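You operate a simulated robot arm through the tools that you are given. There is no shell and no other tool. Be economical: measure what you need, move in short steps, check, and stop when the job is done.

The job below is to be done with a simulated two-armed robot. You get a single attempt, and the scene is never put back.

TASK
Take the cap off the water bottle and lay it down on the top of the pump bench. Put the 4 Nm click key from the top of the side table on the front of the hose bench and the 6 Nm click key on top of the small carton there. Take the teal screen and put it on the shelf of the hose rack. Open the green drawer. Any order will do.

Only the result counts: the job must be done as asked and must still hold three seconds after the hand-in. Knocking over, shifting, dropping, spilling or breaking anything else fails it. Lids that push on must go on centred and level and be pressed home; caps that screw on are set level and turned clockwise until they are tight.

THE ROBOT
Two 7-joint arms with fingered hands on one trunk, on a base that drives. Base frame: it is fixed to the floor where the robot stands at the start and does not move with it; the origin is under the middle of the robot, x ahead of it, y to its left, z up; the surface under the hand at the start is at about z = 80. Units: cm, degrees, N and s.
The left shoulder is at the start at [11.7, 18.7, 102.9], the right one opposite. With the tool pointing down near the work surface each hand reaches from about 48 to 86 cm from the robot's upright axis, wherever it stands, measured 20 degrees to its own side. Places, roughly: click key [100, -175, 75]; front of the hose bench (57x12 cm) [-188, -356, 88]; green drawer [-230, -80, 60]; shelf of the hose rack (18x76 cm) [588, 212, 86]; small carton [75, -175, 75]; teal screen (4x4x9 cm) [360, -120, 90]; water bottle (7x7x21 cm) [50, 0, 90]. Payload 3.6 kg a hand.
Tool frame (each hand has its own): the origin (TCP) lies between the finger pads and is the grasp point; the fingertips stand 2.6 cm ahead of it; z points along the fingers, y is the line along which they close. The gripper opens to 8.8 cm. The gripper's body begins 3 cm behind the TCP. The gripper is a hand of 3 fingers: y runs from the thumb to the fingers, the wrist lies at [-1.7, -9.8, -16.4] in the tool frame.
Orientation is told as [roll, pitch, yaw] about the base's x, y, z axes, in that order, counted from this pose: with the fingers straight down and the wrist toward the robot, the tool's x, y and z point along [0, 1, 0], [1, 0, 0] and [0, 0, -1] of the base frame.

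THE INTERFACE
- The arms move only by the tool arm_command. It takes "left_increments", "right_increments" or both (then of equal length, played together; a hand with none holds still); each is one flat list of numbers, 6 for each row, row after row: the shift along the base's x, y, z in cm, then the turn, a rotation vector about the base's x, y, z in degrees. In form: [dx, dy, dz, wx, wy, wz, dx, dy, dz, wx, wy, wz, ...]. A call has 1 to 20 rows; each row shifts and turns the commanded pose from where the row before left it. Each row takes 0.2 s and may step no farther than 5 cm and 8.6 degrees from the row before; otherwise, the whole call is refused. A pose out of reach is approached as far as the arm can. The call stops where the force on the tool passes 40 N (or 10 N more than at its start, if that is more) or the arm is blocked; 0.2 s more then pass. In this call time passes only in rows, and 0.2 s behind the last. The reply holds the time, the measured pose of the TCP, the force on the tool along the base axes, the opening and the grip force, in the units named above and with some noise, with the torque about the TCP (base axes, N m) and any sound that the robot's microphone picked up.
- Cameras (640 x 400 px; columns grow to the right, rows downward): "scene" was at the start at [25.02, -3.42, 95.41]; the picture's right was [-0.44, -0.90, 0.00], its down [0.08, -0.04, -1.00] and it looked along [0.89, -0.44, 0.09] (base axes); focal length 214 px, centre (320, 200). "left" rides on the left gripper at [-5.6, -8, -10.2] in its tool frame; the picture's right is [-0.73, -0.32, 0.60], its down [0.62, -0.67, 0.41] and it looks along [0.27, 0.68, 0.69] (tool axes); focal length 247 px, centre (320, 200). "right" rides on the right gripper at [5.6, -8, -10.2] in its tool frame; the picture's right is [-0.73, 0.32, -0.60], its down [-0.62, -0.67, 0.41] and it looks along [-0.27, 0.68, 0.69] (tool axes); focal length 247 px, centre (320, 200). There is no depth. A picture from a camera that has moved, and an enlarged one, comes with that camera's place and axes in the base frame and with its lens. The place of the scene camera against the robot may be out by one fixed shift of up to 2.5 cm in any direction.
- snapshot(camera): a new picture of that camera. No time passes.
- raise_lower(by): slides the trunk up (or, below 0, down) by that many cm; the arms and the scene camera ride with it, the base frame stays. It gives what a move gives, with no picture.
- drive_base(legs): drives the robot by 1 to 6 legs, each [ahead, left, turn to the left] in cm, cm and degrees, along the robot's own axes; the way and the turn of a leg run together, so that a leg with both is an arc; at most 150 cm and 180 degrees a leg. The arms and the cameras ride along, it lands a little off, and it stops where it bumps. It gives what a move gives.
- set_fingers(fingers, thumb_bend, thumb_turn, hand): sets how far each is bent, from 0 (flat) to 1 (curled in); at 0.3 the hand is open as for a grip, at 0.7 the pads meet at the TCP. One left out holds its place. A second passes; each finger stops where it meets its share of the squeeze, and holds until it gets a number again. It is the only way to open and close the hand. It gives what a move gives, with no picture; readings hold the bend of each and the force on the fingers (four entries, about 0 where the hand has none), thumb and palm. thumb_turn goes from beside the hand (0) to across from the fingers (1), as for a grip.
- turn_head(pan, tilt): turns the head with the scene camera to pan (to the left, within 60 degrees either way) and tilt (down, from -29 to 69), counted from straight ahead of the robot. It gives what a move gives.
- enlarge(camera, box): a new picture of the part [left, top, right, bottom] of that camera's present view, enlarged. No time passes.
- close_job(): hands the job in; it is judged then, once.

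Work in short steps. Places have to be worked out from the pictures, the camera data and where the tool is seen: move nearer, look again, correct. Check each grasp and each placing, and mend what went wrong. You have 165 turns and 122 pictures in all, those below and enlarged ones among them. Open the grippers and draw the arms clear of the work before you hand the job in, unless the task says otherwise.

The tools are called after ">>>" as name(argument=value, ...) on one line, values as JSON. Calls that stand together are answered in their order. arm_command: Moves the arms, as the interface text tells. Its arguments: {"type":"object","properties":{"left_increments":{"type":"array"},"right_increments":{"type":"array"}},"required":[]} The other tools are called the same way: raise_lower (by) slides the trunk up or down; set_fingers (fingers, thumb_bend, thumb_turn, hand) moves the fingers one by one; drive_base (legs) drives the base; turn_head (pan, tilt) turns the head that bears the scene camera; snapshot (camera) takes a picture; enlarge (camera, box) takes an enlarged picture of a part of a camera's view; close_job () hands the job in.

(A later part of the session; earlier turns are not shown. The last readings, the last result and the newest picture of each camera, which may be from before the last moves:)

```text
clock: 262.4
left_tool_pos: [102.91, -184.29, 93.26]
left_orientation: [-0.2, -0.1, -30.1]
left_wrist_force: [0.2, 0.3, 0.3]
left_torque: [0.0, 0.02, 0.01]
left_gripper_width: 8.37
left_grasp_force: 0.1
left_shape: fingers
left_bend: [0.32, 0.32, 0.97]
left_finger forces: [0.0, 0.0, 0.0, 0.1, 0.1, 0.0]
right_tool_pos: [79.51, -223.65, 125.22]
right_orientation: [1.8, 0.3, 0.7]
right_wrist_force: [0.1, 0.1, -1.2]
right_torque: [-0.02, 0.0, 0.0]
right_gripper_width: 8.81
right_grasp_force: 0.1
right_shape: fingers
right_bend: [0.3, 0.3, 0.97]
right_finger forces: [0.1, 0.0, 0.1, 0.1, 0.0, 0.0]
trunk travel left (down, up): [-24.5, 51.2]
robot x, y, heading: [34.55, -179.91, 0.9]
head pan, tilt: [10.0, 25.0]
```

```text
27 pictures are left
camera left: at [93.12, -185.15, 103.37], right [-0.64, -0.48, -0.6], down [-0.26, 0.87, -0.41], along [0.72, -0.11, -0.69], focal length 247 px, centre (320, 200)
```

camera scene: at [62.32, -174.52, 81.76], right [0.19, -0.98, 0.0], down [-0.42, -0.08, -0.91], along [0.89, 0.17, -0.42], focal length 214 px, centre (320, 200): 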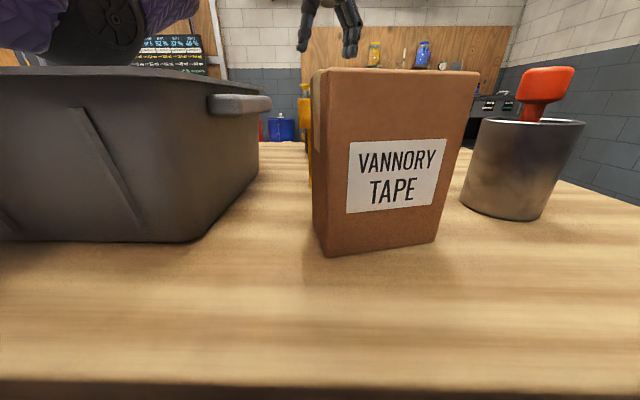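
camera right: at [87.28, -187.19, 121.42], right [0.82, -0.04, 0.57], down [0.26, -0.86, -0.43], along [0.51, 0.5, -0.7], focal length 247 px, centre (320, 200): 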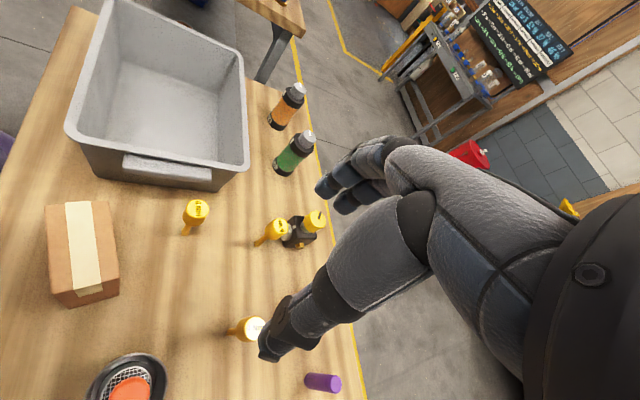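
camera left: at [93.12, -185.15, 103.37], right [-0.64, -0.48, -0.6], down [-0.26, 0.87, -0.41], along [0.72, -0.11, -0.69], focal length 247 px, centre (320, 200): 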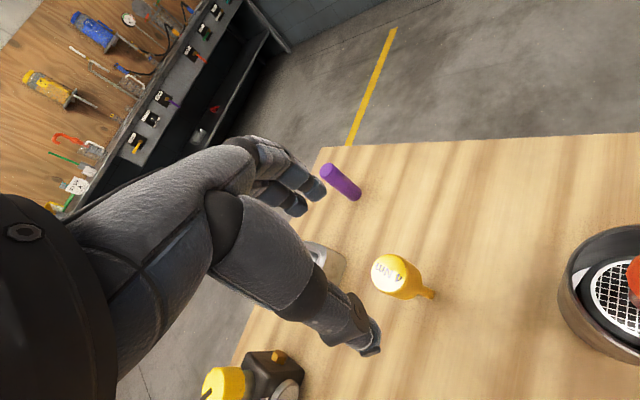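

Key 4 at ≈(103.1,-184.9). Centre, descend and close in stages, then lift.

>>> arm_command(left_increments=[0.2, -0.6, -3, 0, 0, 0, 0, 0, -3, 0, 0, 0, 0, 0, -3, 0, 0, 0, 0, 0, -2.5, 0, 0, 0])

>>> set_fingers(hand="left", fingers=0.58, thumb_bend=0.58)

>>> set_fingers(hand="left", fingers=0.8, thumb_bend=0.8)

>>> arm_command(left_increments=[0, 0, 0.5, 0, 0, 0, 0, 0, 1.5, 0, 0, 0, 0, 0, 3, 0, 0, 0, 0, 0, 4, 0, 0, 0, -1, 0, 5, 0, 0, 0, -1, 0, 5, 0, 0, 0])

>>> snapshot(camera="left")

```text
clock: 263.4
left_tool_pos: [103.04, -185.1, 81.68]
left_orientation: [-0.1, -0.2, -30.0]
left_wrist_force: [0.3, -0.4, -0.3]
left_torque: [-0.02, 0.01, -0.01]
left_gripper_width: 8.4
left_grasp_force: 0.1
left_shape: fingers
left_bend: [0.32, 0.32, 0.97]
left_finger forces: [0.0, 0.0, 0.0, 0.1, 0.0, 0.1]
right_tool_pos: [79.43, -223.7, 125.29]
right_orientation: [1.7, 0.2, 0.6]
right_wrist_force: [0.0, 1.1, 0.3]
right_torque: [0.03, 0.02, -0.02]
right_gripper_width: 8.82
right_grasp_force: 0.0
right_shape: fingers
right_bend: [0.3, 0.3, 0.97]
right_finger forces: [0.0, 0.0, 0.0, 0.1, 0.0, 0.1]
trunk travel left (down, up): [-24.5, 51.2]
robot x, y, heading: [34.16, -179.99, 0.7]
head pan, tilt: [10.0, 25.0]
```

```text
clock: 264.4
left_tool_pos: [103.1, -185.1, 81.66]
left_orientation: [-0.1, -0.1, -30.1]
left_wrist_force: [-0.1, -0.6, 0.2]
left_torque: [-0.03, 0.03, -0.04]
left_gripper_width: 3.03
left_grasp_force: 0.0
left_shape: fingers
left_bend: [0.57, 0.57, 0.97]
left_finger forces: [0.1, 0.0, 0.0, 0.0, 0.0, 0.0]
right_tool_pos: [79.4, -223.68, 125.15]
right_orientation: [1.8, 0.3, 0.7]
right_wrist_force: [-0.6, -0.1, 0.0]
right_torque: [0.0, 0.01, -0.01]
right_gripper_width: 8.81
right_grasp_force: 0.1
right_shape: fingers
right_bend: [0.3, 0.3, 0.97]
right_finger forces: [0.0, 0.0, 0.0, 0.0, 0.1, 0.2]
trunk travel left (down, up): [-24.5, 51.2]
robot x, y, heading: [33.85, -179.92, 0.6]
head pan, tilt: [10.0, 25.0]
```

```text
clock: 265.4
left_tool_pos: [103.06, -185.02, 81.69]
left_orientation: [-0.1, -0.1, -30.1]
left_wrist_force: [-0.1, 0.6, -1.3]
left_torque: [0.02, 0.01, -0.03]
left_gripper_width: 1.45
left_grasp_force: 29.3
left_shape: fingers
left_bend: [0.74, 0.65, 0.92]
left_finger forces: [6.3, 21.2, 0.1, 0.1, 30.3, 0.0]
right_tool_pos: [79.47, -223.69, 125.28]
right_orientation: [1.8, 0.3, 0.7]
right_wrist_force: [0.3, 0.0, -0.2]
right_torque: [0.03, 0.0, 0.0]
right_gripper_width: 8.84
right_grasp_force: 0.0
right_shape: fingers
right_bend: [0.3, 0.3, 0.97]
right_finger forces: [0.0, 0.0, 0.0, 0.0, 0.0, 0.1]
trunk travel left (down, up): [-24.5, 51.2]
robot x, y, heading: [33.99, -179.87, 0.9]
head pan, tilt: [10.0, 25.0]
```

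```text
refused: row 5 steps farther than a row can; nothing moved
```

```text
26 pictures are left
camera left: at [93.33, -185.88, 91.8], right [-0.64, -0.48, -0.6], down [-0.26, 0.87, -0.41], along [0.72, -0.11, -0.69], focal length 247 px, centre (320, 200)
```

left: 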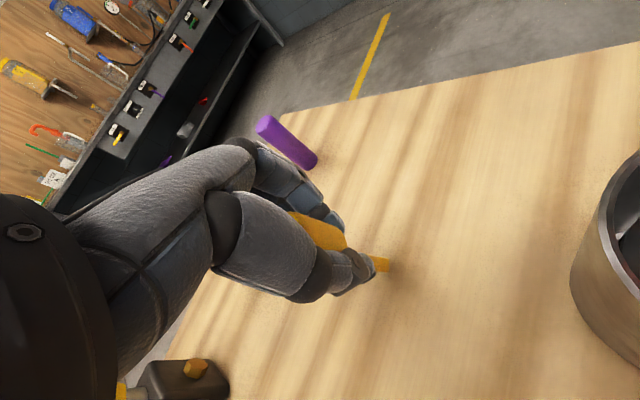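

Key 4 is held firmly. Lift straight up (smaller steps) to z≈113, clear of key 6.

>>> arm_command(left_increments=[0, 0, 0.5, 0, 0, 0, 0, 0, 1.5, 0, 0, 0, 0, 0, 3, 0, 0, 0, 0, 0, 4, 0, 0, 0, -1, 0, 4, 0, 0, 0, -1, 0, 4.5, 0, 0, 0, -1, 0, 4.5, 0, 0, 0, -1, 0, 4.5, 0, 0, 0, -1, 0, 4.5, 0, 0, 0])

>>> drive_base(legs=[[-45, 0, 0], [0, 0, -150]])

>>> turn_head(pan=0, tilt=10)

>>> snapshot(camera="scene")

```text
clock: 267.4
left_tool_pos: [98.08, -185.12, 112.49]
left_orientation: [-0.1, -0.1, -30.2]
left_wrist_force: [0.6, 0.3, -0.6]
left_torque: [0.01, 0.0, 0.03]
left_gripper_width: 1.39
left_grasp_force: 28.8
left_shape: fingers
left_bend: [0.75, 0.66, 0.92]
left_finger forces: [5.9, 21.1, 0.1, 0.1, 30.4, 0.0]
right_tool_pos: [79.41, -223.61, 125.32]
right_orientation: [1.8, 0.3, 0.7]
right_wrist_force: [0.7, -0.4, -0.1]
right_torque: [0.05, -0.05, 0.0]
right_gripper_width: 8.82
right_grasp_force: 0.0
right_shape: fingers
right_bend: [0.3, 0.3, 0.97]
right_finger forces: [0.0, 0.0, 0.0, 0.0, 0.0, 0.0]
trunk travel left (down, up): [-24.5, 51.2]
robot x, y, heading: [33.97, -180.15, 0.9]
head pan, tilt: [10.0, 25.0]
```

```text
clock: 276.2
left_tool_pos: [-66.93, -211.37, 112.51]
left_orientation: [-0.1, -0.1, -176.9]
left_wrist_force: [-0.3, 0.3, -0.6]
left_torque: [0.0, -0.02, -0.02]
left_gripper_width: 1.23
left_grasp_force: 26.7
left_shape: fingers
left_bend: [0.75, 0.67, 0.92]
left_finger forces: [5.6, 19.6, 0.0, 0.0, 27.5, 0.0]
right_tool_pos: [-72.5, -168.77, 125.17]
right_orientation: [1.8, 0.3, -146.2]
right_wrist_force: [0.2, 0.4, 0.8]
right_torque: [0.04, -0.02, 0.01]
right_gripper_width: 8.81
right_grasp_force: 0.0
right_shape: fingers
right_bend: [0.3, 0.3, 0.97]
right_finger forces: [0.0, 0.0, 0.1, 0.0, 0.0, 0.1]
trunk travel left (down, up): [-24.5, 51.2]
robot x, y, heading: [-10.64, -180.64, -146.2]
head pan, tilt: [10.0, 25.0]
```

```text
clock: 277.0
left_tool_pos: [-66.97, -211.46, 112.57]
left_orientation: [-0.1, -0.1, -176.9]
left_wrist_force: [-0.1, 0.0, -0.6]
left_torque: [-0.02, -0.01, -0.01]
left_gripper_width: 1.22
left_grasp_force: 26.4
left_shape: fingers
left_bend: [0.75, 0.67, 0.92]
left_finger forces: [5.7, 19.6, 0.0, 0.1, 27.5, 0.0]
right_tool_pos: [-72.44, -168.89, 125.33]
right_orientation: [1.8, 0.3, -146.1]
right_wrist_force: [0.9, -0.5, -0.8]
right_torque: [0.01, 0.03, -0.02]
right_gripper_width: 8.82
right_grasp_force: 0.0
right_shape: fingers
right_bend: [0.3, 0.3, 0.97]
right_finger forces: [0.0, 0.1, 0.0, 0.1, 0.0, 0.0]
trunk travel left (down, up): [-24.5, 51.2]
robot x, y, heading: [-10.58, -180.55, -145.8]
head pan, tilt: [0.0, 10.0]
```

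```text
25 pictures are left
camera scene: at [-32.98, -194.65, 100.66], right [-0.56, 0.83, 0.0], down [0.14, 0.1, -0.98], along [-0.82, -0.55, -0.17], focal length 214 px, centre (320, 200)
```

scene: 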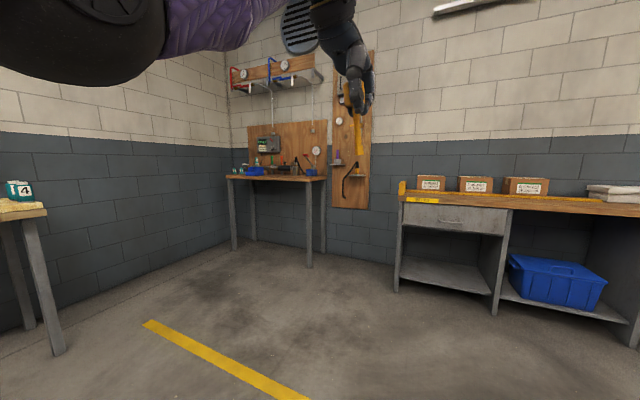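

The hose bench stands in the corner, front edge along y at x≈−183 facing +x. Drive to about (−120,−345) facing −x.

>>> drive_base(legs=[[0, 0, 22], [140, 0, 0], [54, 0, 0], [0, 0, -56]])

>>> turn_head(pan=0, tilt=25)

>>> snapshot(camera="scene")

```text
clock: 290.4
left_tool_pos: [-182.38, -336.31, 112.59]
left_orientation: [-0.1, -0.1, 148.4]
left_wrist_force: [-0.8, 0.4, -0.8]
left_torque: [0.0, 0.01, 0.02]
left_gripper_width: 1.18
left_grasp_force: 25.8
left_shape: fingers
left_bend: [0.75, 0.68, 0.92]
left_finger forces: [5.8, 19.3, 0.0, 0.0, 26.8, 0.0]
right_tool_pos: [-162.79, -298.34, 125.22]
right_orientation: [1.8, 0.2, 179.1]
right_wrist_force: [0.5, 0.8, 0.4]
right_torque: [-0.01, 0.02, 0.0]
right_gripper_width: 8.82
right_grasp_force: 0.0
right_shape: fingers
right_bend: [0.3, 0.3, 0.97]
right_finger forces: [0.0, 0.1, 0.0, 0.0, 0.0, 0.1]
trunk travel left (down, up): [-24.5, 51.2]
robot x, y, heading: [-118.51, -343.46, 179.1]
head pan, tilt: [0.0, 10.0]
```

```text
clock: 291.2
left_tool_pos: [-182.45, -336.41, 112.49]
left_orientation: [-0.1, -0.1, 148.3]
left_wrist_force: [-0.3, 0.5, -0.9]
left_torque: [-0.02, -0.01, 0.02]
left_gripper_width: 1.16
left_grasp_force: 25.9
left_shape: fingers
left_bend: [0.75, 0.68, 0.92]
left_finger forces: [5.8, 19.3, 0.0, 0.0, 26.8, 0.0]
right_tool_pos: [-162.7, -298.35, 125.17]
right_orientation: [1.8, 0.4, 179.1]
right_wrist_force: [0.0, -0.1, -0.5]
right_torque: [0.01, 0.02, 0.01]
right_gripper_width: 8.82
right_grasp_force: 0.0
right_shape: fingers
right_bend: [0.3, 0.3, 0.97]
right_finger forces: [0.0, 0.0, 0.1, 0.0, 0.1, 0.1]
trunk travel left (down, up): [-24.5, 51.2]
robot x, y, heading: [-118.55, -342.97, 179.1]
head pan, tilt: [0.0, 25.0]
```

```text
24 pictures are left
camera scene: at [-145.3, -342.52, 98.23], right [0.01, 1.0, 0.0], down [0.42, -0.01, -0.91], along [-0.91, 0.01, -0.42], focal length 214 px, centre (320, 200)
```

scene: 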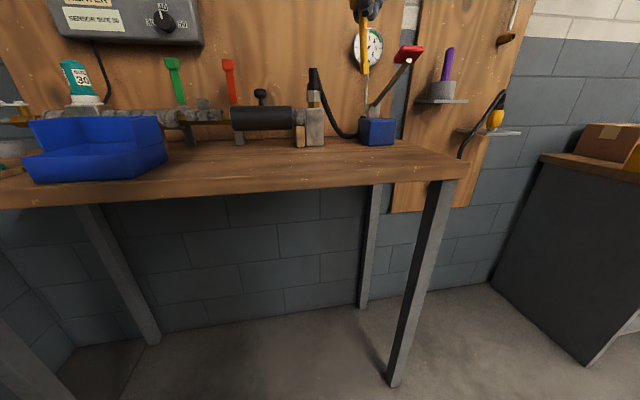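

Free front strip around (−188,−348). Move over it and lower to just above the surface (z≈88).

>>> arm_command(left_increments=[-2, -3, 0, 0, 0, 0, -2, -3, 0, 0, 0, 0, -2, -3, -2, 0, 0, 0, 0, -2.5, -3, 0, 0, 0, 0, 0, -3, 0, 0, 0, 0, 0, -3, 0, 0, 0])

>>> snapshot(camera="left")

```text
clock: 292.6
left_tool_pos: [-188.28, -347.99, 101.47]
left_orientation: [0.1, -0.1, 148.3]
left_wrist_force: [0.0, 0.6, -0.1]
left_torque: [0.02, 0.01, 0.02]
left_gripper_width: 1.14
left_grasp_force: 26.0
left_shape: fingers
left_bend: [0.75, 0.68, 0.92]
left_finger forces: [5.7, 19.4, 0.0, 0.0, 26.7, 0.1]
right_tool_pos: [-162.73, -298.32, 125.24]
right_orientation: [1.8, 0.3, 179.1]
right_wrist_force: [-0.1, -0.8, -0.7]
right_torque: [-0.01, 0.01, 0.02]
right_gripper_width: 8.84
right_grasp_force: 0.0
right_shape: fingers
right_bend: [0.3, 0.3, 0.97]
right_finger forces: [0.0, 0.0, 0.0, 0.0, 0.0, 0.0]
trunk travel left (down, up): [-24.5, 51.2]
robot x, y, heading: [-118.5, -343.38, 179.1]
head pan, tilt: [0.0, 25.0]
```

```text
23 pictures are left
camera left: at [-178.35, -347.34, 111.63], right [0.66, 0.46, -0.6], down [0.24, -0.88, -0.41], along [-0.72, 0.13, -0.69], focal length 247 px, centre (320, 200)
```

left: 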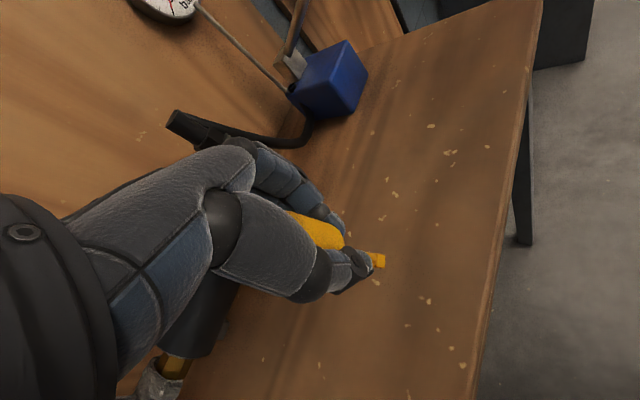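

The key looks within ~3° of vertical; its tip is ≈(−188.6,−347), inside the front strip. Lower to near contact and go in small steps.

>>> arm_command(left_increments=[0, 0, -1.5, 0, 0, 0, 0, 0, -1, 0, 0, 0])

>>> arm_command(left_increments=[0, 0, -0.25, 0, 0, 0, 0, 0, -0.25, 0, 0, 0])

>>> arm_command(left_increments=[0, 0, -0.2, 0, 0, 0])

>>> arm_command(left_increments=[0, 0, -0.2, 0, 0, 0])

```text
clock: 293.2
left_tool_pos: [-188.21, -347.95, 98.97]
left_orientation: [0.0, -0.1, 148.4]
left_wrist_force: [-1.1, -0.7, -0.4]
left_torque: [-0.02, 0.04, 0.0]
left_gripper_width: 1.15
left_grasp_force: 26.1
left_shape: fingers
left_bend: [0.75, 0.68, 0.92]
left_finger forces: [5.8, 19.3, 0.0, 0.1, 26.6, 0.1]
right_tool_pos: [-162.67, -298.38, 125.16]
right_orientation: [1.7, 0.4, 179.0]
right_wrist_force: [-0.2, -0.2, -0.3]
right_torque: [0.03, 0.0, 0.02]
right_gripper_width: 8.84
right_grasp_force: 0.1
right_shape: fingers
right_bend: [0.3, 0.3, 0.97]
right_finger forces: [0.1, 0.0, 0.0, 0.0, 0.0, 0.1]
trunk travel left (down, up): [-24.5, 51.2]
robot x, y, heading: [-118.5, -343.31, 179.2]
head pan, tilt: [0.0, 25.0]
```

```text
clock: 293.8
left_tool_pos: [-188.26, -348.05, 98.52]
left_orientation: [0.0, 0.0, 148.4]
left_wrist_force: [0.0, -0.1, -0.7]
left_torque: [0.01, 0.02, -0.03]
left_gripper_width: 1.14
left_grasp_force: 26.4
left_shape: fingers
left_bend: [0.75, 0.68, 0.92]
left_finger forces: [5.8, 19.4, 0.1, 0.0, 26.7, 0.0]
right_tool_pos: [-162.72, -298.33, 125.17]
right_orientation: [1.9, 0.4, 179.1]
right_wrist_force: [0.7, 0.3, 0.2]
right_torque: [-0.01, 0.03, 0.01]
right_gripper_width: 8.83
right_grasp_force: 0.0
right_shape: fingers
right_bend: [0.3, 0.3, 0.97]
right_finger forces: [0.0, 0.1, 0.0, 0.0, 0.0, 0.1]
trunk travel left (down, up): [-24.5, 51.2]
robot x, y, heading: [-118.24, -343.08, 179.4]
head pan, tilt: [0.0, 25.0]
```

```text
clock: 294.2
left_tool_pos: [-188.44, -347.83, 98.34]
left_orientation: [-0.1, -0.2, 148.4]
left_wrist_force: [0.5, -0.9, -0.8]
left_torque: [0.01, -0.03, 0.01]
left_gripper_width: 1.13
left_grasp_force: 25.4
left_shape: fingers
left_bend: [0.75, 0.68, 0.92]
left_finger forces: [5.7, 19.4, 0.0, 0.0, 26.8, 0.0]
right_tool_pos: [-162.75, -298.37, 125.17]
right_orientation: [1.8, 0.2, 179.1]
right_wrist_force: [-0.6, -0.2, -0.8]
right_torque: [-0.03, 0.02, 0.02]
right_gripper_width: 8.83
right_grasp_force: 0.1
right_shape: fingers
right_bend: [0.3, 0.3, 0.97]
right_finger forces: [0.0, 0.0, 0.0, 0.1, 0.0, 0.0]
trunk travel left (down, up): [-24.5, 51.2]
robot x, y, heading: [-118.27, -343.42, 179.1]
head pan, tilt: [0.0, 25.0]
```

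```text
clock: 294.6
left_tool_pos: [-188.29, -347.9, 98.13]
left_orientation: [-0.2, -0.2, 148.3]
left_wrist_force: [0.4, 0.0, -0.7]
left_torque: [-0.02, 0.03, -0.01]
left_gripper_width: 1.14
left_grasp_force: 25.5
left_shape: fingers
left_bend: [0.75, 0.68, 0.92]
left_finger forces: [5.8, 19.4, 0.0, 0.0, 26.8, 0.0]
right_tool_pos: [-162.71, -298.3, 125.1]
right_orientation: [1.9, 0.3, 179.2]
right_wrist_force: [0.1, -0.4, 0.5]
right_torque: [0.0, 0.0, -0.02]
right_gripper_width: 8.82
right_grasp_force: 0.0
right_shape: fingers
right_bend: [0.3, 0.3, 0.97]
right_finger forces: [0.0, 0.0, 0.1, 0.1, 0.0, 0.0]
trunk travel left (down, up): [-24.5, 51.2]
robot x, y, heading: [-118.06, -343.44, 179.2]
head pan, tilt: [0.0, 25.0]
```

No contact yet at 98.1; keep stepping.

>>> arm_command(left_increments=[0, 0, -0.2, 0, 0, 0])

>>> arm_command(left_increments=[0, 0, -0.2, 0, 0, 0])

>>> arm_command(left_increments=[0, 0, -0.2, 0, 0, 0])

>>> snapshot(camera="left")

```text
clock: 295.0
left_tool_pos: [-188.33, -347.9, 97.93]
left_orientation: [0.0, -0.2, 148.5]
left_wrist_force: [-0.2, -0.6, -0.5]
left_torque: [-0.04, -0.02, 0.01]
left_gripper_width: 1.15
left_grasp_force: 26.2
left_shape: fingers
left_bend: [0.75, 0.68, 0.92]
left_finger forces: [5.8, 19.3, 0.0, 0.0, 26.7, 0.0]
right_tool_pos: [-162.81, -298.33, 125.16]
right_orientation: [1.7, 0.3, 179.1]
right_wrist_force: [0.1, -0.1, 0.3]
right_torque: [0.0, -0.02, 0.01]
right_gripper_width: 8.83
right_grasp_force: 0.1
right_shape: fingers
right_bend: [0.3, 0.3, 0.97]
right_finger forces: [0.1, 0.0, 0.0, 0.0, 0.1, 0.0]
trunk travel left (down, up): [-24.5, 51.2]
robot x, y, heading: [-118.16, -343.36, 179.2]
head pan, tilt: [0.0, 25.0]
```

```text
clock: 295.4
left_tool_pos: [-188.41, -347.91, 97.81]
left_orientation: [-0.1, 0.0, 148.5]
left_wrist_force: [-0.2, 0.6, -0.6]
left_torque: [0.03, -0.02, 0.03]
left_gripper_width: 1.13
left_grasp_force: 26.2
left_shape: fingers
left_bend: [0.75, 0.68, 0.92]
left_finger forces: [5.8, 19.4, 0.0, 0.0, 26.6, 0.1]
right_tool_pos: [-162.69, -298.41, 125.18]
right_orientation: [1.8, 0.4, 179.1]
right_wrist_force: [-0.2, -0.6, -0.5]
right_torque: [0.0, 0.01, -0.01]
right_gripper_width: 8.82
right_grasp_force: 0.1
right_shape: fingers
right_bend: [0.3, 0.3, 0.97]
right_finger forces: [0.1, 0.0, 0.0, 0.0, 0.1, 0.0]
trunk travel left (down, up): [-24.5, 51.2]
robot x, y, heading: [-118.5, -343.53, 179.1]
head pan, tilt: [0.0, 25.0]
```

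```text
clock: 295.8
left_tool_pos: [-188.37, -347.97, 97.64]
left_orientation: [0.0, 0.0, 148.4]
left_wrist_force: [1.0, -0.7, -0.5]
left_torque: [-0.02, -0.04, 0.0]
left_gripper_width: 1.11
left_grasp_force: 25.7
left_shape: fingers
left_bend: [0.75, 0.68, 0.92]
left_finger forces: [5.7, 19.3, 0.1, 0.0, 26.7, 0.0]
right_tool_pos: [-162.74, -298.29, 125.19]
right_orientation: [1.9, 0.4, 179.1]
right_wrist_force: [-0.7, -0.3, 0.1]
right_torque: [0.0, -0.03, 0.0]
right_gripper_width: 8.85
right_grasp_force: 0.1
right_shape: fingers
right_bend: [0.3, 0.3, 0.97]
right_finger forces: [0.0, 0.0, 0.0, 0.0, 0.1, 0.1]
trunk travel left (down, up): [-24.5, 51.2]
robot x, y, heading: [-118.49, -343.23, 179.2]
head pan, tilt: [0.0, 25.0]
```

```text
22 pictures are left
camera left: at [-178.52, -347.34, 107.67], right [0.66, 0.46, -0.6], down [0.24, -0.88, -0.41], along [-0.72, 0.13, -0.69], focal length 247 px, centre (320, 200)
```

left: 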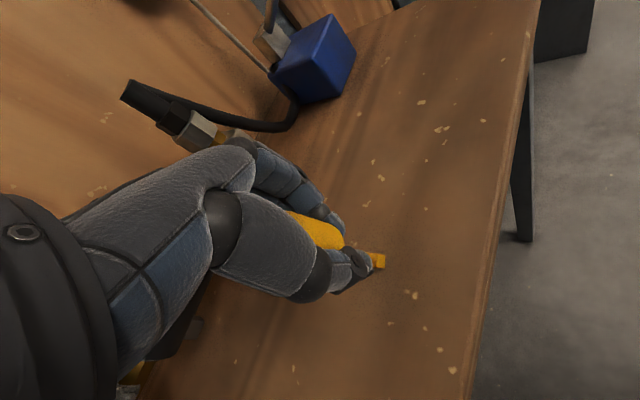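

Still free. Continue lowering in half-centimetre calls.

>>> arm_command(left_increments=[0, 0, -0.25, 0, 0, 0, 0, 0, -0.25, 0, 0, 0])

>>> arm_command(left_increments=[0, 0, -0.25, 0, 0, 0])

>>> arm_command(left_increments=[0, 0, -0.25, 0, 0, 0])

```text
clock: 296.4
left_tool_pos: [-188.41, -347.9, 97.1]
left_orientation: [0.0, -0.1, 148.3]
left_wrist_force: [-0.3, 0.4, -0.6]
left_torque: [0.0, -0.04, 0.04]
left_gripper_width: 1.11
left_grasp_force: 25.3
left_shape: fingers
left_bend: [0.75, 0.68, 0.92]
left_finger forces: [5.7, 19.3, 0.0, 0.0, 26.7, 0.0]
right_tool_pos: [-162.69, -298.26, 125.22]
right_orientation: [1.8, 0.3, 179.0]
right_wrist_force: [0.1, -0.1, 0.5]
right_torque: [0.01, 0.01, -0.04]
right_gripper_width: 8.81
right_grasp_force: 0.1
right_shape: fingers
right_bend: [0.3, 0.3, 0.97]
right_finger forces: [0.0, 0.1, 0.0, 0.1, 0.0, 0.1]
trunk travel left (down, up): [-24.5, 51.2]
robot x, y, heading: [-118.51, -343.55, 179.0]
head pan, tilt: [0.0, 25.0]
```

```text
clock: 296.8
left_tool_pos: [-188.24, -347.97, 97.12]
left_orientation: [0.0, -0.4, 148.5]
left_wrist_force: [1.7, -0.4, 8.1]
left_torque: [0.0, -0.06, 0.0]
left_gripper_width: 1.09
left_grasp_force: 26.5
left_shape: fingers
left_bend: [0.76, 0.69, 0.92]
left_finger forces: [5.6, 18.9, 0.0, 0.1, 28.7, 0.1]
right_tool_pos: [-162.5, -298.39, 125.24]
right_orientation: [1.7, 0.1, 179.1]
right_wrist_force: [0.5, -0.6, 0.1]
right_torque: [0.01, 0.04, 0.02]
right_gripper_width: 8.82
right_grasp_force: 0.0
right_shape: fingers
right_bend: [0.3, 0.3, 0.97]
right_finger forces: [0.0, 0.0, 0.1, 0.0, 0.1, 0.0]
trunk travel left (down, up): [-24.5, 51.2]
robot x, y, heading: [-118.43, -343.36, 179.1]
head pan, tilt: [0.0, 25.0]
```

```text
clock: 297.2
left_tool_pos: [-188.15, -347.9, 97.0]
left_orientation: [0.1, -0.6, 148.4]
left_wrist_force: [2.0, -2.9, 17.9]
left_torque: [-0.04, -0.13, -0.05]
left_gripper_width: 0.99
left_grasp_force: 28.0
left_shape: fingers
left_bend: [0.76, 0.69, 0.92]
left_finger forces: [5.9, 19.9, 0.0, 0.0, 30.8, 0.0]
right_tool_pos: [-162.47, -298.41, 125.17]
right_orientation: [1.9, 0.0, 179.1]
right_wrist_force: [-0.6, 0.5, -0.2]
right_torque: [-0.03, -0.05, -0.01]
right_gripper_width: 8.81
right_grasp_force: 0.2
right_shape: fingers
right_bend: [0.3, 0.3, 0.97]
right_finger forces: [0.1, 0.0, 0.1, 0.0, 0.0, 0.0]
trunk travel left (down, up): [-24.5, 51.2]
robot x, y, heading: [-118.32, -343.24, 179.0]
head pan, tilt: [0.0, 25.0]
```

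Contact at 97.1. Relieve slightly and loosen to the cage opening.

>>> arm_command(left_increments=[0, 0, 0.3, 0, 0, 0])

>>> set_fingers(hand="left", fingers=0.66, thumb_bend=0.6)

>>> enlarge(camera="left", box=[240, 160, 480, 310])

```text
clock: 297.6
left_tool_pos: [-188.22, -347.96, 96.98]
left_orientation: [0.0, -0.2, 148.4]
left_wrist_force: [0.7, -0.3, 12.9]
left_torque: [-0.03, -0.08, -0.01]
left_gripper_width: 0.96
left_grasp_force: 29.1
left_shape: fingers
left_bend: [0.76, 0.7, 0.92]
left_finger forces: [6.0, 21.0, 0.0, 0.0, 30.9, 0.0]
right_tool_pos: [-162.56, -298.26, 125.16]
right_orientation: [1.8, 0.2, 179.1]
right_wrist_force: [1.4, 0.2, 0.2]
right_torque: [0.01, 0.04, 0.01]
right_gripper_width: 8.84
right_grasp_force: 0.1
right_shape: fingers
right_bend: [0.3, 0.3, 0.97]
right_finger forces: [0.1, 0.0, 0.0, 0.0, 0.0, 0.0]
trunk travel left (down, up): [-24.5, 51.2]
robot x, y, heading: [-118.35, -343.39, 179.2]
head pan, tilt: [0.0, 25.0]
```

```text
clock: 298.6
left_tool_pos: [-188.37, -348.0, 96.77]
left_orientation: [-0.1, -0.2, 148.4]
left_wrist_force: [-0.7, -0.7, -0.8]
left_torque: [0.0, -0.01, -0.01]
left_gripper_width: 1.81
left_grasp_force: 1.4
left_shape: fingers
left_bend: [0.65, 0.6, 0.97]
left_finger forces: [0.0, 1.5, 0.0, 0.0, 1.2, 0.0]
right_tool_pos: [-162.78, -298.45, 125.18]
right_orientation: [1.8, 0.3, 179.0]
right_wrist_force: [0.0, -0.4, 0.0]
right_torque: [-0.02, -0.01, 0.0]
right_gripper_width: 8.79
right_grasp_force: 0.0
right_shape: fingers
right_bend: [0.3, 0.3, 0.97]
right_finger forces: [0.0, 0.1, 0.0, 0.1, 0.0, 0.0]
trunk travel left (down, up): [-24.5, 51.2]
robot x, y, heading: [-118.25, -343.15, 179.1]
head pan, tilt: [0.0, 25.0]
```

```text
2.67 times, centred on (360, 235) of left
camera zoom: at [-178.5, -347.33, 106.97], right [0.66, 0.46, -0.6], down [0.24, -0.88, -0.41], along [-0.72, 0.13, -0.69], focal length 659 px, centre (213, 107)
```

zoom: 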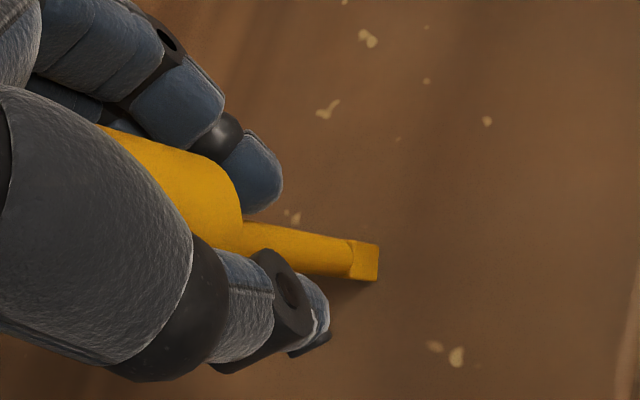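

The key leans ~10° toward the thumb side. Nudge the knob upright: move the hand ~1.2 cm toward (−0.26,+0.97).

>>> arm_command(left_increments=[-0.08, 0.3, 0, 0, 0, 0, -0.08, 0.3, 0, 0, 0, 0, -0.08, 0.3, 0, 0, 0, 0, -0.08, 0.3, 0, 0, 0, 0])

>>> enlarge(camera="left", box=[240, 160, 480, 310])

```text
clock: 299.6
left_tool_pos: [-188.73, -346.89, 96.89]
left_orientation: [-0.1, -0.1, 148.4]
left_wrist_force: [-0.1, -0.4, -0.6]
left_torque: [-0.01, 0.02, 0.01]
left_gripper_width: 1.83
left_grasp_force: 1.6
left_shape: fingers
left_bend: [0.65, 0.6, 0.97]
left_finger forces: [0.0, 1.5, 0.0, 0.0, 1.1, 0.0]
right_tool_pos: [-162.71, -298.31, 125.27]
right_orientation: [1.8, 0.2, 179.2]
right_wrist_force: [0.4, 0.3, 0.4]
right_torque: [-0.02, -0.03, 0.03]
right_gripper_width: 8.82
right_grasp_force: 0.1
right_shape: fingers
right_bend: [0.3, 0.3, 0.97]
right_finger forces: [0.0, 0.0, 0.1, 0.0, 0.1, 0.0]
trunk travel left (down, up): [-24.5, 51.2]
robot x, y, heading: [-118.14, -343.31, 179.0]
head pan, tilt: [0.0, 25.0]
```

```text
2.67 times, centred on (360, 235) of left
camera zoom: at [-178.9, -346.16, 106.95], right [0.66, 0.46, -0.6], down [0.24, -0.88, -0.41], along [-0.72, 0.13, -0.69], focal length 659 px, centre (213, 107)
```

zoom: 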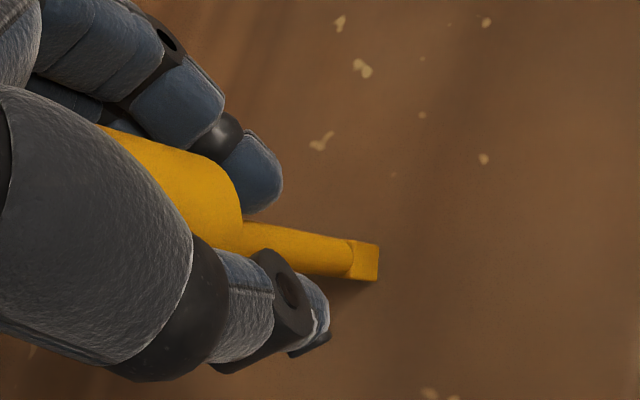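

The key moved rigidly with the hand, so I correct by tilting the hand: firm up the grip a little, lift 1 cm, rotate ~10° about −x.

>>> set_fingers(hand="left", fingers=0.72, thumb_bend=0.66)

>>> arm_command(left_increments=[0, 0, 1, 0, 0, 0, 0, 0, 0.2, -5.2, 0.5, 0, 0, 0, 0.2, -5.2, 0.5, 0])

>>> enlarge(camera="left", box=[240, 160, 480, 310])

```text
clock: 300.6
left_tool_pos: [-188.81, -346.75, 96.78]
left_orientation: [-0.1, -0.1, 148.3]
left_wrist_force: [-0.4, 0.4, -0.9]
left_torque: [-0.02, 0.0, 0.02]
left_gripper_width: 1.34
left_grasp_force: 7.6
left_shape: fingers
left_bend: [0.68, 0.63, 0.97]
left_finger forces: [0.0, 8.1, 0.1, 0.0, 7.8, 0.0]
right_tool_pos: [-162.64, -298.5, 125.2]
right_orientation: [1.8, 0.3, 179.1]
right_wrist_force: [0.4, 0.0, 0.6]
right_torque: [0.02, -0.02, 0.02]
right_gripper_width: 8.82
right_grasp_force: 0.1
right_shape: fingers
right_bend: [0.3, 0.3, 0.97]
right_finger forces: [0.0, 0.1, 0.0, 0.0, 0.0, 0.1]
trunk travel left (down, up): [-24.5, 51.2]
robot x, y, heading: [-118.71, -343.14, 179.0]
head pan, tilt: [0.0, 25.0]
```

```text
clock: 301.4
left_tool_pos: [-188.72, -346.79, 98.2]
left_orientation: [9.4, 4.5, 148.7]
left_wrist_force: [0.4, -0.4, -0.8]
left_torque: [-0.02, 0.01, -0.04]
left_gripper_width: 1.34
left_grasp_force: 8.1
left_shape: fingers
left_bend: [0.68, 0.63, 0.97]
left_finger forces: [0.0, 8.0, 0.0, 0.0, 7.7, 0.0]
right_tool_pos: [-162.72, -298.3, 125.23]
right_orientation: [1.8, 0.3, 179.1]
right_wrist_force: [-0.2, -0.3, 0.0]
right_torque: [0.01, -0.02, 0.0]
right_gripper_width: 8.83
right_grasp_force: 0.0
right_shape: fingers
right_bend: [0.3, 0.3, 0.97]
right_finger forces: [0.0, 0.0, 0.0, 0.1, 0.1, 0.0]
trunk travel left (down, up): [-24.5, 51.2]
robot x, y, heading: [-118.07, -343.44, 179.4]
head pan, tilt: [0.0, 25.0]
```

```text
2.67 times, centred on (360, 235) of left
camera zoom: at [-178.69, -344.31, 107.93], right [0.64, 0.34, -0.68], down [0.23, -0.94, -0.25], along [-0.73, 0.0, -0.69], focal length 659 px, centre (213, 107)
```

zoom: 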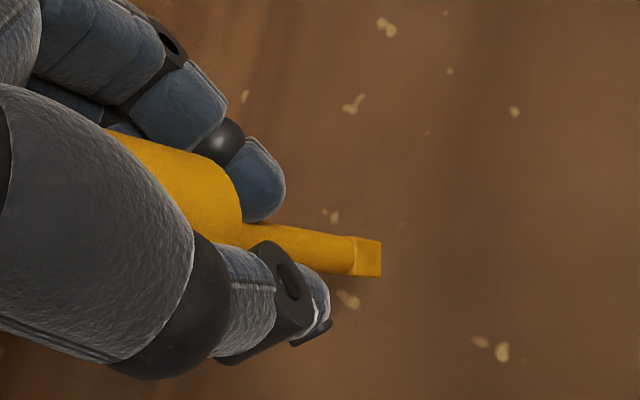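

Geometry now gives the shaft vertical within ~1°. Lower in small steps to contact.

>>> arm_command(left_increments=[0, 0, -0.5, 0, 0, 0, 0, 0, -0.25, 0, 0, 0])

>>> arm_command(left_increments=[0, 0, -0.25, 0, 0, 0])

>>> arm_command(left_increments=[0, 0, -0.2, 0, 0, 0])

>>> arm_command(left_increments=[0, 0, -0.2, 0, 0, 0])

```text
clock: 302.0
left_tool_pos: [-188.72, -346.76, 97.48]
left_orientation: [9.2, 4.5, 148.7]
left_wrist_force: [-0.2, 0.3, 0.2]
left_torque: [0.04, 0.01, -0.01]
left_gripper_width: 1.33
left_grasp_force: 8.1
left_shape: fingers
left_bend: [0.68, 0.63, 0.97]
left_finger forces: [0.0, 8.1, 0.0, 0.0, 7.8, 0.0]
right_tool_pos: [-162.77, -298.39, 125.27]
right_orientation: [1.8, 0.4, 179.1]
right_wrist_force: [-0.6, 0.0, 0.5]
right_torque: [0.01, 0.0, -0.01]
right_gripper_width: 8.79
right_grasp_force: 0.1
right_shape: fingers
right_bend: [0.3, 0.3, 0.97]
right_finger forces: [0.0, 0.1, 0.0, 0.1, 0.0, 0.1]
trunk travel left (down, up): [-24.5, 51.2]
robot x, y, heading: [-118.18, -342.91, 179.1]
head pan, tilt: [0.0, 25.0]
```

```text
clock: 302.4
left_tool_pos: [-188.71, -346.81, 97.17]
left_orientation: [9.3, 4.6, 148.7]
left_wrist_force: [0.0, 0.2, -0.3]
left_torque: [0.02, -0.02, 0.01]
left_gripper_width: 1.35
left_grasp_force: 8.1
left_shape: fingers
left_bend: [0.68, 0.63, 0.97]
left_finger forces: [0.0, 8.1, 0.1, 0.0, 7.7, 0.0]
right_tool_pos: [-162.72, -298.37, 125.33]
right_orientation: [1.8, 0.3, 179.1]
right_wrist_force: [0.5, -0.4, -0.1]
right_torque: [-0.02, 0.02, -0.01]
right_gripper_width: 8.81
right_grasp_force: 0.2
right_shape: fingers
right_bend: [0.3, 0.3, 0.97]
right_finger forces: [0.0, 0.1, 0.0, 0.0, 0.0, 0.1]
trunk travel left (down, up): [-24.5, 51.2]
robot x, y, heading: [-118.53, -342.96, 179.3]
head pan, tilt: [0.0, 25.0]
```

```text
clock: 302.8
left_tool_pos: [-188.84, -346.71, 97.12]
left_orientation: [9.3, 4.5, 148.8]
left_wrist_force: [0.1, -0.6, -0.2]
left_torque: [-0.01, 0.01, 0.02]
left_gripper_width: 1.34
left_grasp_force: 8.3
left_shape: fingers
left_bend: [0.68, 0.63, 0.97]
left_finger forces: [0.1, 8.1, 0.0, 0.1, 7.7, 0.0]
right_tool_pos: [-162.62, -298.43, 125.27]
right_orientation: [1.7, 0.3, 179.0]
right_wrist_force: [0.6, 0.2, 0.1]
right_torque: [0.01, 0.03, 0.0]
right_gripper_width: 8.85
right_grasp_force: 0.1
right_shape: fingers
right_bend: [0.3, 0.3, 0.97]
right_finger forces: [0.1, 0.0, 0.0, 0.0, 0.1, 0.0]
trunk travel left (down, up): [-24.5, 51.2]
robot x, y, heading: [-118.59, -342.89, 179.0]
head pan, tilt: [0.0, 25.0]
```

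```text
clock: 303.2
left_tool_pos: [-188.75, -346.75, 96.93]
left_orientation: [9.3, 4.5, 148.7]
left_wrist_force: [-0.1, 0.1, -0.4]
left_torque: [-0.02, 0.03, 0.01]
left_gripper_width: 1.31
left_grasp_force: 8.3
left_shape: fingers
left_bend: [0.68, 0.63, 0.97]
left_finger forces: [0.0, 8.1, 0.0, 0.0, 7.7, 0.0]
right_tool_pos: [-162.7, -298.33, 125.32]
right_orientation: [1.7, 0.3, 179.1]
right_wrist_force: [-0.4, -0.3, 0.2]
right_torque: [0.01, 0.0, 0.02]
right_gripper_width: 8.8
right_grasp_force: 0.0
right_shape: fingers
right_bend: [0.3, 0.3, 0.97]
right_finger forces: [0.0, 0.0, 0.1, 0.1, 0.0, 0.0]
trunk travel left (down, up): [-24.5, 51.2]
robot x, y, heading: [-118.36, -343.31, 179.5]
head pan, tilt: [0.0, 25.0]
```

Continue in 0.2 cm steps.

>>> arm_command(left_increments=[0, 0, -0.2, 0, 0, 0])

>>> arm_command(left_increments=[0, 0, -0.2, 0, 0, 0])

>>> arm_command(left_increments=[0, 0, -0.2, 0, 0, 0])

```text
clock: 303.6
left_tool_pos: [-188.76, -346.74, 96.62]
left_orientation: [9.3, 4.6, 148.7]
left_wrist_force: [0.4, 0.3, -2.0]
left_torque: [0.01, 0.0, -0.04]
left_gripper_width: 1.33
left_grasp_force: 7.7
left_shape: fingers
left_bend: [0.68, 0.63, 0.97]
left_finger forces: [0.0, 8.1, 0.0, 0.0, 7.7, 0.0]
right_tool_pos: [-162.69, -298.38, 125.22]
right_orientation: [1.8, 0.3, 179.0]
right_wrist_force: [-0.6, -0.5, 0.2]
right_torque: [0.0, -0.01, 0.0]
right_gripper_width: 8.79
right_grasp_force: 0.0
right_shape: fingers
right_bend: [0.3, 0.3, 0.97]
right_finger forces: [0.1, 0.1, 0.0, 0.1, 0.1, 0.0]
trunk travel left (down, up): [-24.5, 51.2]
robot x, y, heading: [-118.67, -343.44, 179.2]
head pan, tilt: [0.0, 25.0]
```

```text
clock: 304.0
left_tool_pos: [-188.56, -346.69, 96.56]
left_orientation: [9.3, 4.5, 148.6]
left_wrist_force: [-0.9, 0.2, -1.3]
left_torque: [0.0, -0.02, -0.01]
left_gripper_width: 1.32
left_grasp_force: 8.1
left_shape: fingers
left_bend: [0.68, 0.63, 0.97]
left_finger forces: [0.0, 8.0, 0.0, 0.0, 7.7, 0.0]
right_tool_pos: [-162.72, -298.38, 125.23]
right_orientation: [1.8, 0.3, 179.0]
right_wrist_force: [-0.3, 0.6, 0.6]
right_torque: [-0.01, -0.02, -0.02]
right_gripper_width: 8.84
right_grasp_force: 0.0
right_shape: fingers
right_bend: [0.3, 0.3, 0.97]
right_finger forces: [0.1, 0.1, 0.1, 0.0, 0.0, 0.0]
trunk travel left (down, up): [-24.5, 51.2]
robot x, y, heading: [-118.32, -343.68, 179.4]
head pan, tilt: [0.0, 25.0]
```

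```text
clock: 304.4
left_tool_pos: [-188.62, -346.77, 96.31]
left_orientation: [9.5, 4.4, 148.7]
left_wrist_force: [0.0, 0.1, 2.2]
left_torque: [-0.04, -0.02, 0.0]
left_gripper_width: 1.32
left_grasp_force: 8.2
left_shape: fingers
left_bend: [0.68, 0.63, 0.97]
left_finger forces: [0.0, 7.9, 0.0, 0.1, 7.9, 0.0]
right_tool_pos: [-162.81, -298.47, 125.23]
right_orientation: [1.8, 0.2, 179.2]
right_wrist_force: [-0.4, 0.2, -0.5]
right_torque: [0.01, -0.02, 0.01]
right_gripper_width: 8.84
right_grasp_force: 0.0
right_shape: fingers
right_bend: [0.3, 0.3, 0.97]
right_finger forces: [0.0, 0.0, 0.0, 0.1, 0.0, 0.0]
trunk travel left (down, up): [-24.5, 51.2]
robot x, y, heading: [-118.24, -343.46, 179.5]
head pan, tilt: [0.0, 25.0]
```

Light contact. Release in small stages and look once.

>>> set_fingers(hand="left", fingers=0.62, thumb_bend=0.57)

>>> enlarge(camera="left", box=[240, 160, 480, 310])

```text
clock: 305.4
left_tool_pos: [-188.72, -346.75, 96.15]
left_orientation: [9.3, 4.4, 148.7]
left_wrist_force: [0.1, -0.4, -0.1]
left_torque: [-0.02, -0.01, -0.02]
left_gripper_width: 2.5
left_grasp_force: 0.2
left_shape: fingers
left_bend: [0.62, 0.56, 0.97]
left_finger forces: [0.0, 0.1, 0.1, 0.0, 0.1, 0.0]
right_tool_pos: [-162.74, -298.38, 125.23]
right_orientation: [1.8, 0.4, 179.1]
right_wrist_force: [-0.4, 0.6, -0.1]
right_torque: [-0.01, -0.01, -0.02]
right_gripper_width: 8.81
right_grasp_force: 0.0
right_shape: fingers
right_bend: [0.3, 0.3, 0.97]
right_finger forces: [0.0, 0.0, 0.1, 0.1, 0.0, 0.1]
trunk travel left (down, up): [-24.5, 51.2]
robot x, y, heading: [-118.37, -343.14, 179.1]
head pan, tilt: [0.0, 25.0]
```

```text
2.67 times, centred on (360, 235) of left
camera zoom: at [-178.68, -344.3, 105.88], right [0.64, 0.34, -0.68], down [0.23, -0.94, -0.25], along [-0.73, 0.0, -0.69], focal length 659 px, centre (213, 107)
```

zoom: 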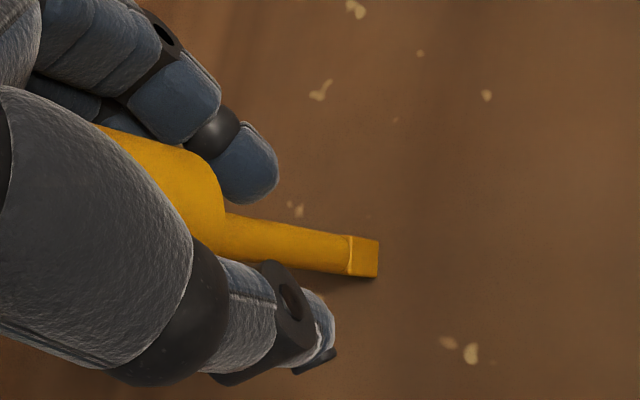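

It stands with no finger force. Open fully, rise, and view the scene.

>>> set_fingers(hand="left", fingers=0.5, thumb_bend=0.45)

>>> set_fingers(hand="left", fingers=0.3, thumb_bend=0.3)

>>> arm_command(left_increments=[0, 0, 1, 0, 0, 0, 0, 0, 1.5, 0, 0, 0, 0, 0, 2.5, 0, 0, 0, 0, 0, 3, 0, 0, 0, 0, 0, 4, 0, 0, 0, 0, 0, 4, 0, 0, 0])

>>> snapshot(camera="left")

```text
clock: 306.4
left_tool_pos: [-188.78, -346.72, 96.18]
left_orientation: [9.2, 4.4, 148.7]
left_wrist_force: [-0.2, 0.0, 0.9]
left_torque: [-0.02, 0.02, -0.02]
left_gripper_width: 4.98
left_grasp_force: 0.0
left_shape: fingers
left_bend: [0.5, 0.45, 0.97]
left_finger forces: [0.0, 0.0, 0.0, 0.0, 0.0, 0.0]
right_tool_pos: [-162.63, -298.35, 125.32]
right_orientation: [1.9, 0.3, 179.1]
right_wrist_force: [-0.5, 0.9, 0.9]
right_torque: [-0.01, 0.01, 0.01]
right_gripper_width: 8.84
right_grasp_force: 0.0
right_shape: fingers
right_bend: [0.3, 0.3, 0.97]
right_finger forces: [0.0, 0.0, 0.0, 0.1, 0.0, 0.0]
trunk travel left (down, up): [-24.5, 51.2]
robot x, y, heading: [-118.26, -343.26, 179.2]
head pan, tilt: [0.0, 25.0]
```

```text
clock: 307.4
left_tool_pos: [-188.62, -346.64, 96.27]
left_orientation: [9.3, 4.5, 148.7]
left_wrist_force: [0.3, 0.0, 0.7]
left_torque: [0.0, 0.02, 0.0]
left_gripper_width: 8.81
left_grasp_force: 0.1
left_shape: fingers
left_bend: [0.3, 0.3, 0.97]
left_finger forces: [0.0, 0.0, 0.0, 0.1, 0.1, 0.0]
right_tool_pos: [-162.76, -298.34, 125.23]
right_orientation: [1.8, 0.2, 179.1]
right_wrist_force: [0.0, 1.3, -0.2]
right_torque: [-0.01, 0.03, -0.03]
right_gripper_width: 8.84
right_grasp_force: 0.0
right_shape: fingers
right_bend: [0.3, 0.3, 0.97]
right_finger forces: [0.0, 0.1, 0.1, 0.1, 0.1, 0.0]
trunk travel left (down, up): [-24.5, 51.2]
robot x, y, heading: [-118.63, -343.43, 179.2]
head pan, tilt: [0.0, 25.0]
```

```text
clock: 308.8
left_tool_pos: [-188.62, -346.62, 112.13]
left_orientation: [9.3, 4.5, 148.7]
left_wrist_force: [0.1, 0.3, 0.4]
left_torque: [-0.01, -0.01, -0.02]
left_gripper_width: 8.79
left_grasp_force: 0.1
left_shape: fingers
left_bend: [0.3, 0.3, 0.97]
left_finger forces: [0.0, 0.1, 0.0, 0.1, 0.1, 0.0]
right_tool_pos: [-162.57, -298.46, 125.29]
right_orientation: [1.8, 0.2, 179.0]
right_wrist_force: [-0.1, 0.4, -0.3]
right_torque: [0.0, -0.02, -0.04]
right_gripper_width: 8.84
right_grasp_force: 0.1
right_shape: fingers
right_bend: [0.3, 0.3, 0.97]
right_finger forces: [0.0, 0.1, 0.0, 0.1, 0.0, 0.1]
trunk travel left (down, up): [-24.5, 51.2]
robot x, y, heading: [-118.39, -343.36, 179.2]
head pan, tilt: [0.0, 25.0]
```

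```text
17 pictures are left
camera left: at [-178.63, -344.17, 121.74], right [0.65, 0.34, -0.68], down [0.23, -0.94, -0.25], along [-0.73, 0.0, -0.69], focal length 247 px, centre (320, 200)
```

left: 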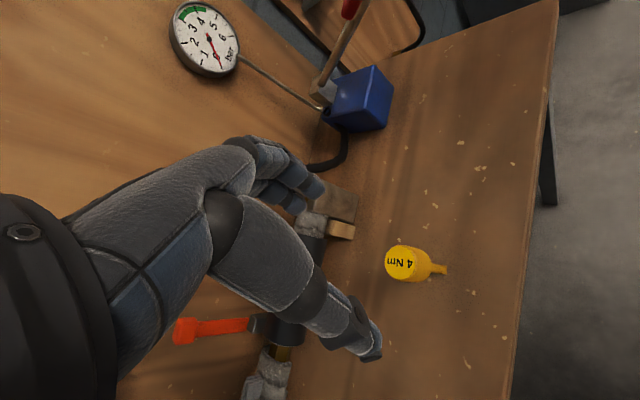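

Key 4 stands well within the front strip. Next the green drawer near (−230,−80): back off, slide right (+y) and look.

>>> drive_base(legs=[[-25, 0, 0], [0, -130, 0], [0, -130, 0]])

>>> turn_head(pan=0, tilt=15)

>>> snapshot(camera="scene")

```text
clock: 322.7
left_tool_pos: [-158.43, -89.38, 111.96]
left_orientation: [9.3, 4.6, 148.3]
left_wrist_force: [-1.1, -0.2, -0.6]
left_torque: [-0.04, 0.0, 0.03]
left_gripper_width: 8.79
left_grasp_force: 0.1
left_shape: fingers
left_bend: [0.3, 0.3, 0.97]
left_finger forces: [0.1, 0.1, 0.0, 0.1, 0.0, 0.1]
right_tool_pos: [-132.14, -41.26, 125.17]
right_orientation: [1.9, 0.3, 178.7]
right_wrist_force: [0.3, 0.1, 0.9]
right_torque: [0.02, -0.06, -0.02]
right_gripper_width: 8.83
right_grasp_force: 0.1
right_shape: fingers
right_bend: [0.3, 0.3, 0.97]
right_finger forces: [0.0, 0.0, 0.1, 0.1, 0.0, 0.1]
trunk travel left (down, up): [-24.5, 51.2]
robot x, y, heading: [-87.96, -86.37, 178.8]
head pan, tilt: [0.0, 25.0]
```

```text
clock: 323.5
left_tool_pos: [-158.59, -89.31, 111.91]
left_orientation: [9.2, 4.5, 148.3]
left_wrist_force: [0.1, 0.4, -0.1]
left_torque: [0.03, -0.01, 0.03]
left_gripper_width: 8.83
left_grasp_force: 0.0
left_shape: fingers
left_bend: [0.3, 0.3, 0.97]
left_finger forces: [0.0, 0.0, 0.1, 0.0, 0.1, 0.0]
right_tool_pos: [-132.24, -41.3, 125.29]
right_orientation: [1.9, 0.3, 178.6]
right_wrist_force: [0.2, 0.2, 0.2]
right_torque: [-0.03, -0.03, -0.03]
right_gripper_width: 8.82
right_grasp_force: 0.1
right_shape: fingers
right_bend: [0.3, 0.3, 0.97]
right_finger forces: [0.0, 0.0, 0.0, 0.0, 0.0, 0.2]
trunk travel left (down, up): [-24.5, 51.2]
robot x, y, heading: [-87.94, -86.47, 178.7]
head pan, tilt: [0.0, 15.0]
```

```text
16 pictures are left
camera scene: at [-115.2, -85.54, 99.85], right [0.02, 1.0, 0.0], down [0.26, -0.01, -0.97], along [-0.97, 0.02, -0.26], focal length 214 px, centre (320, 200)
```

scene: 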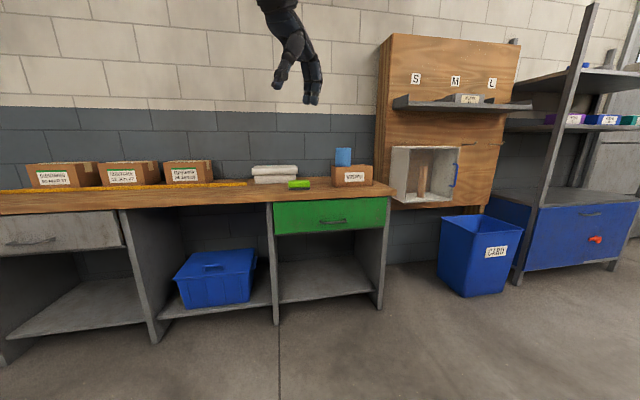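

The green drawer's bar handle is at ≈(−218,−77,62). I'll hook it with the right hand pitched 45° down-forward. First retract/level the left arm and pitch the right hand.

>>> arm_command(left_increments=[4, -1, 1, 5.2, -0.5, 0, 4, -1, 1, 5.2, -0.5, 0, 4, -1, 1, 0, 0, 0, 4, -1, 1, 0, 0, 0, 4, -1, 1, 0, 0, 0, 2, -1, 1, 0, 0, 0], right_increments=[0, -2, -2, 0, 7.5, 0, 0, -2, -2, 0, 7.5, 0, 0, -2, -2, 0, 7.5, 0, 0, -2, -2, 0, 7.5, 0, 0, -2, -2, 0, 7.5, 0, 0, -2, -2, 0, 7.5, 0])

>>> raise_lower(by=-22)

```text
clock: 324.9
left_tool_pos: [-136.46, -95.49, 117.99]
left_orientation: [0.0, -0.1, 148.0]
left_wrist_force: [0.1, -0.2, 0.2]
left_torque: [0.03, 0.03, 0.04]
left_gripper_width: 8.83
left_grasp_force: 0.1
left_shape: fingers
left_bend: [0.3, 0.3, 0.97]
left_finger forces: [0.0, 0.0, 0.0, 0.0, 0.0, 0.1]
right_tool_pos: [-134.48, -51.78, 114.57]
right_orientation: [3.2, -44.5, 178.4]
right_wrist_force: [0.3, 0.3, 0.1]
right_torque: [0.02, 0.0, 0.02]
right_gripper_width: 8.84
right_grasp_force: 0.1
right_shape: fingers
right_bend: [0.3, 0.3, 0.97]
right_finger forces: [0.1, 0.0, 0.1, 0.0, 0.0, 0.1]
right hand out of reach, approached as far as the arm can: row 6
trunk travel left (down, up): [-24.5, 51.2]
robot x, y, heading: [-88.18, -86.32, 178.9]
head pan, tilt: [0.0, 15.0]
```

```text
clock: 327.2
left_tool_pos: [-136.45, -95.46, 95.98]
left_orientation: [-0.1, -0.2, 148.0]
left_wrist_force: [-0.5, 0.3, 0.7]
left_torque: [-0.02, -0.01, -0.02]
left_gripper_width: 8.82
left_grasp_force: 0.2
left_shape: fingers
left_bend: [0.3, 0.3, 0.97]
left_finger forces: [0.0, 0.1, 0.0, 0.0, 0.0, 0.0]
right_tool_pos: [-144.28, -51.6, 81.67]
right_orientation: [2.9, -29.2, 178.3]
right_wrist_force: [-0.2, -0.2, 0.5]
right_torque: [0.0, -0.01, 0.02]
right_gripper_width: 8.81
right_grasp_force: 0.0
right_shape: fingers
right_bend: [0.3, 0.3, 0.97]
right_finger forces: [0.0, 0.0, 0.0, 0.0, 0.0, 0.0]
trunk travel left (down, up): [-2.5, 73.2]
robot x, y, heading: [-88.32, -86.77, 178.8]
head pan, tilt: [0.0, 15.0]
```

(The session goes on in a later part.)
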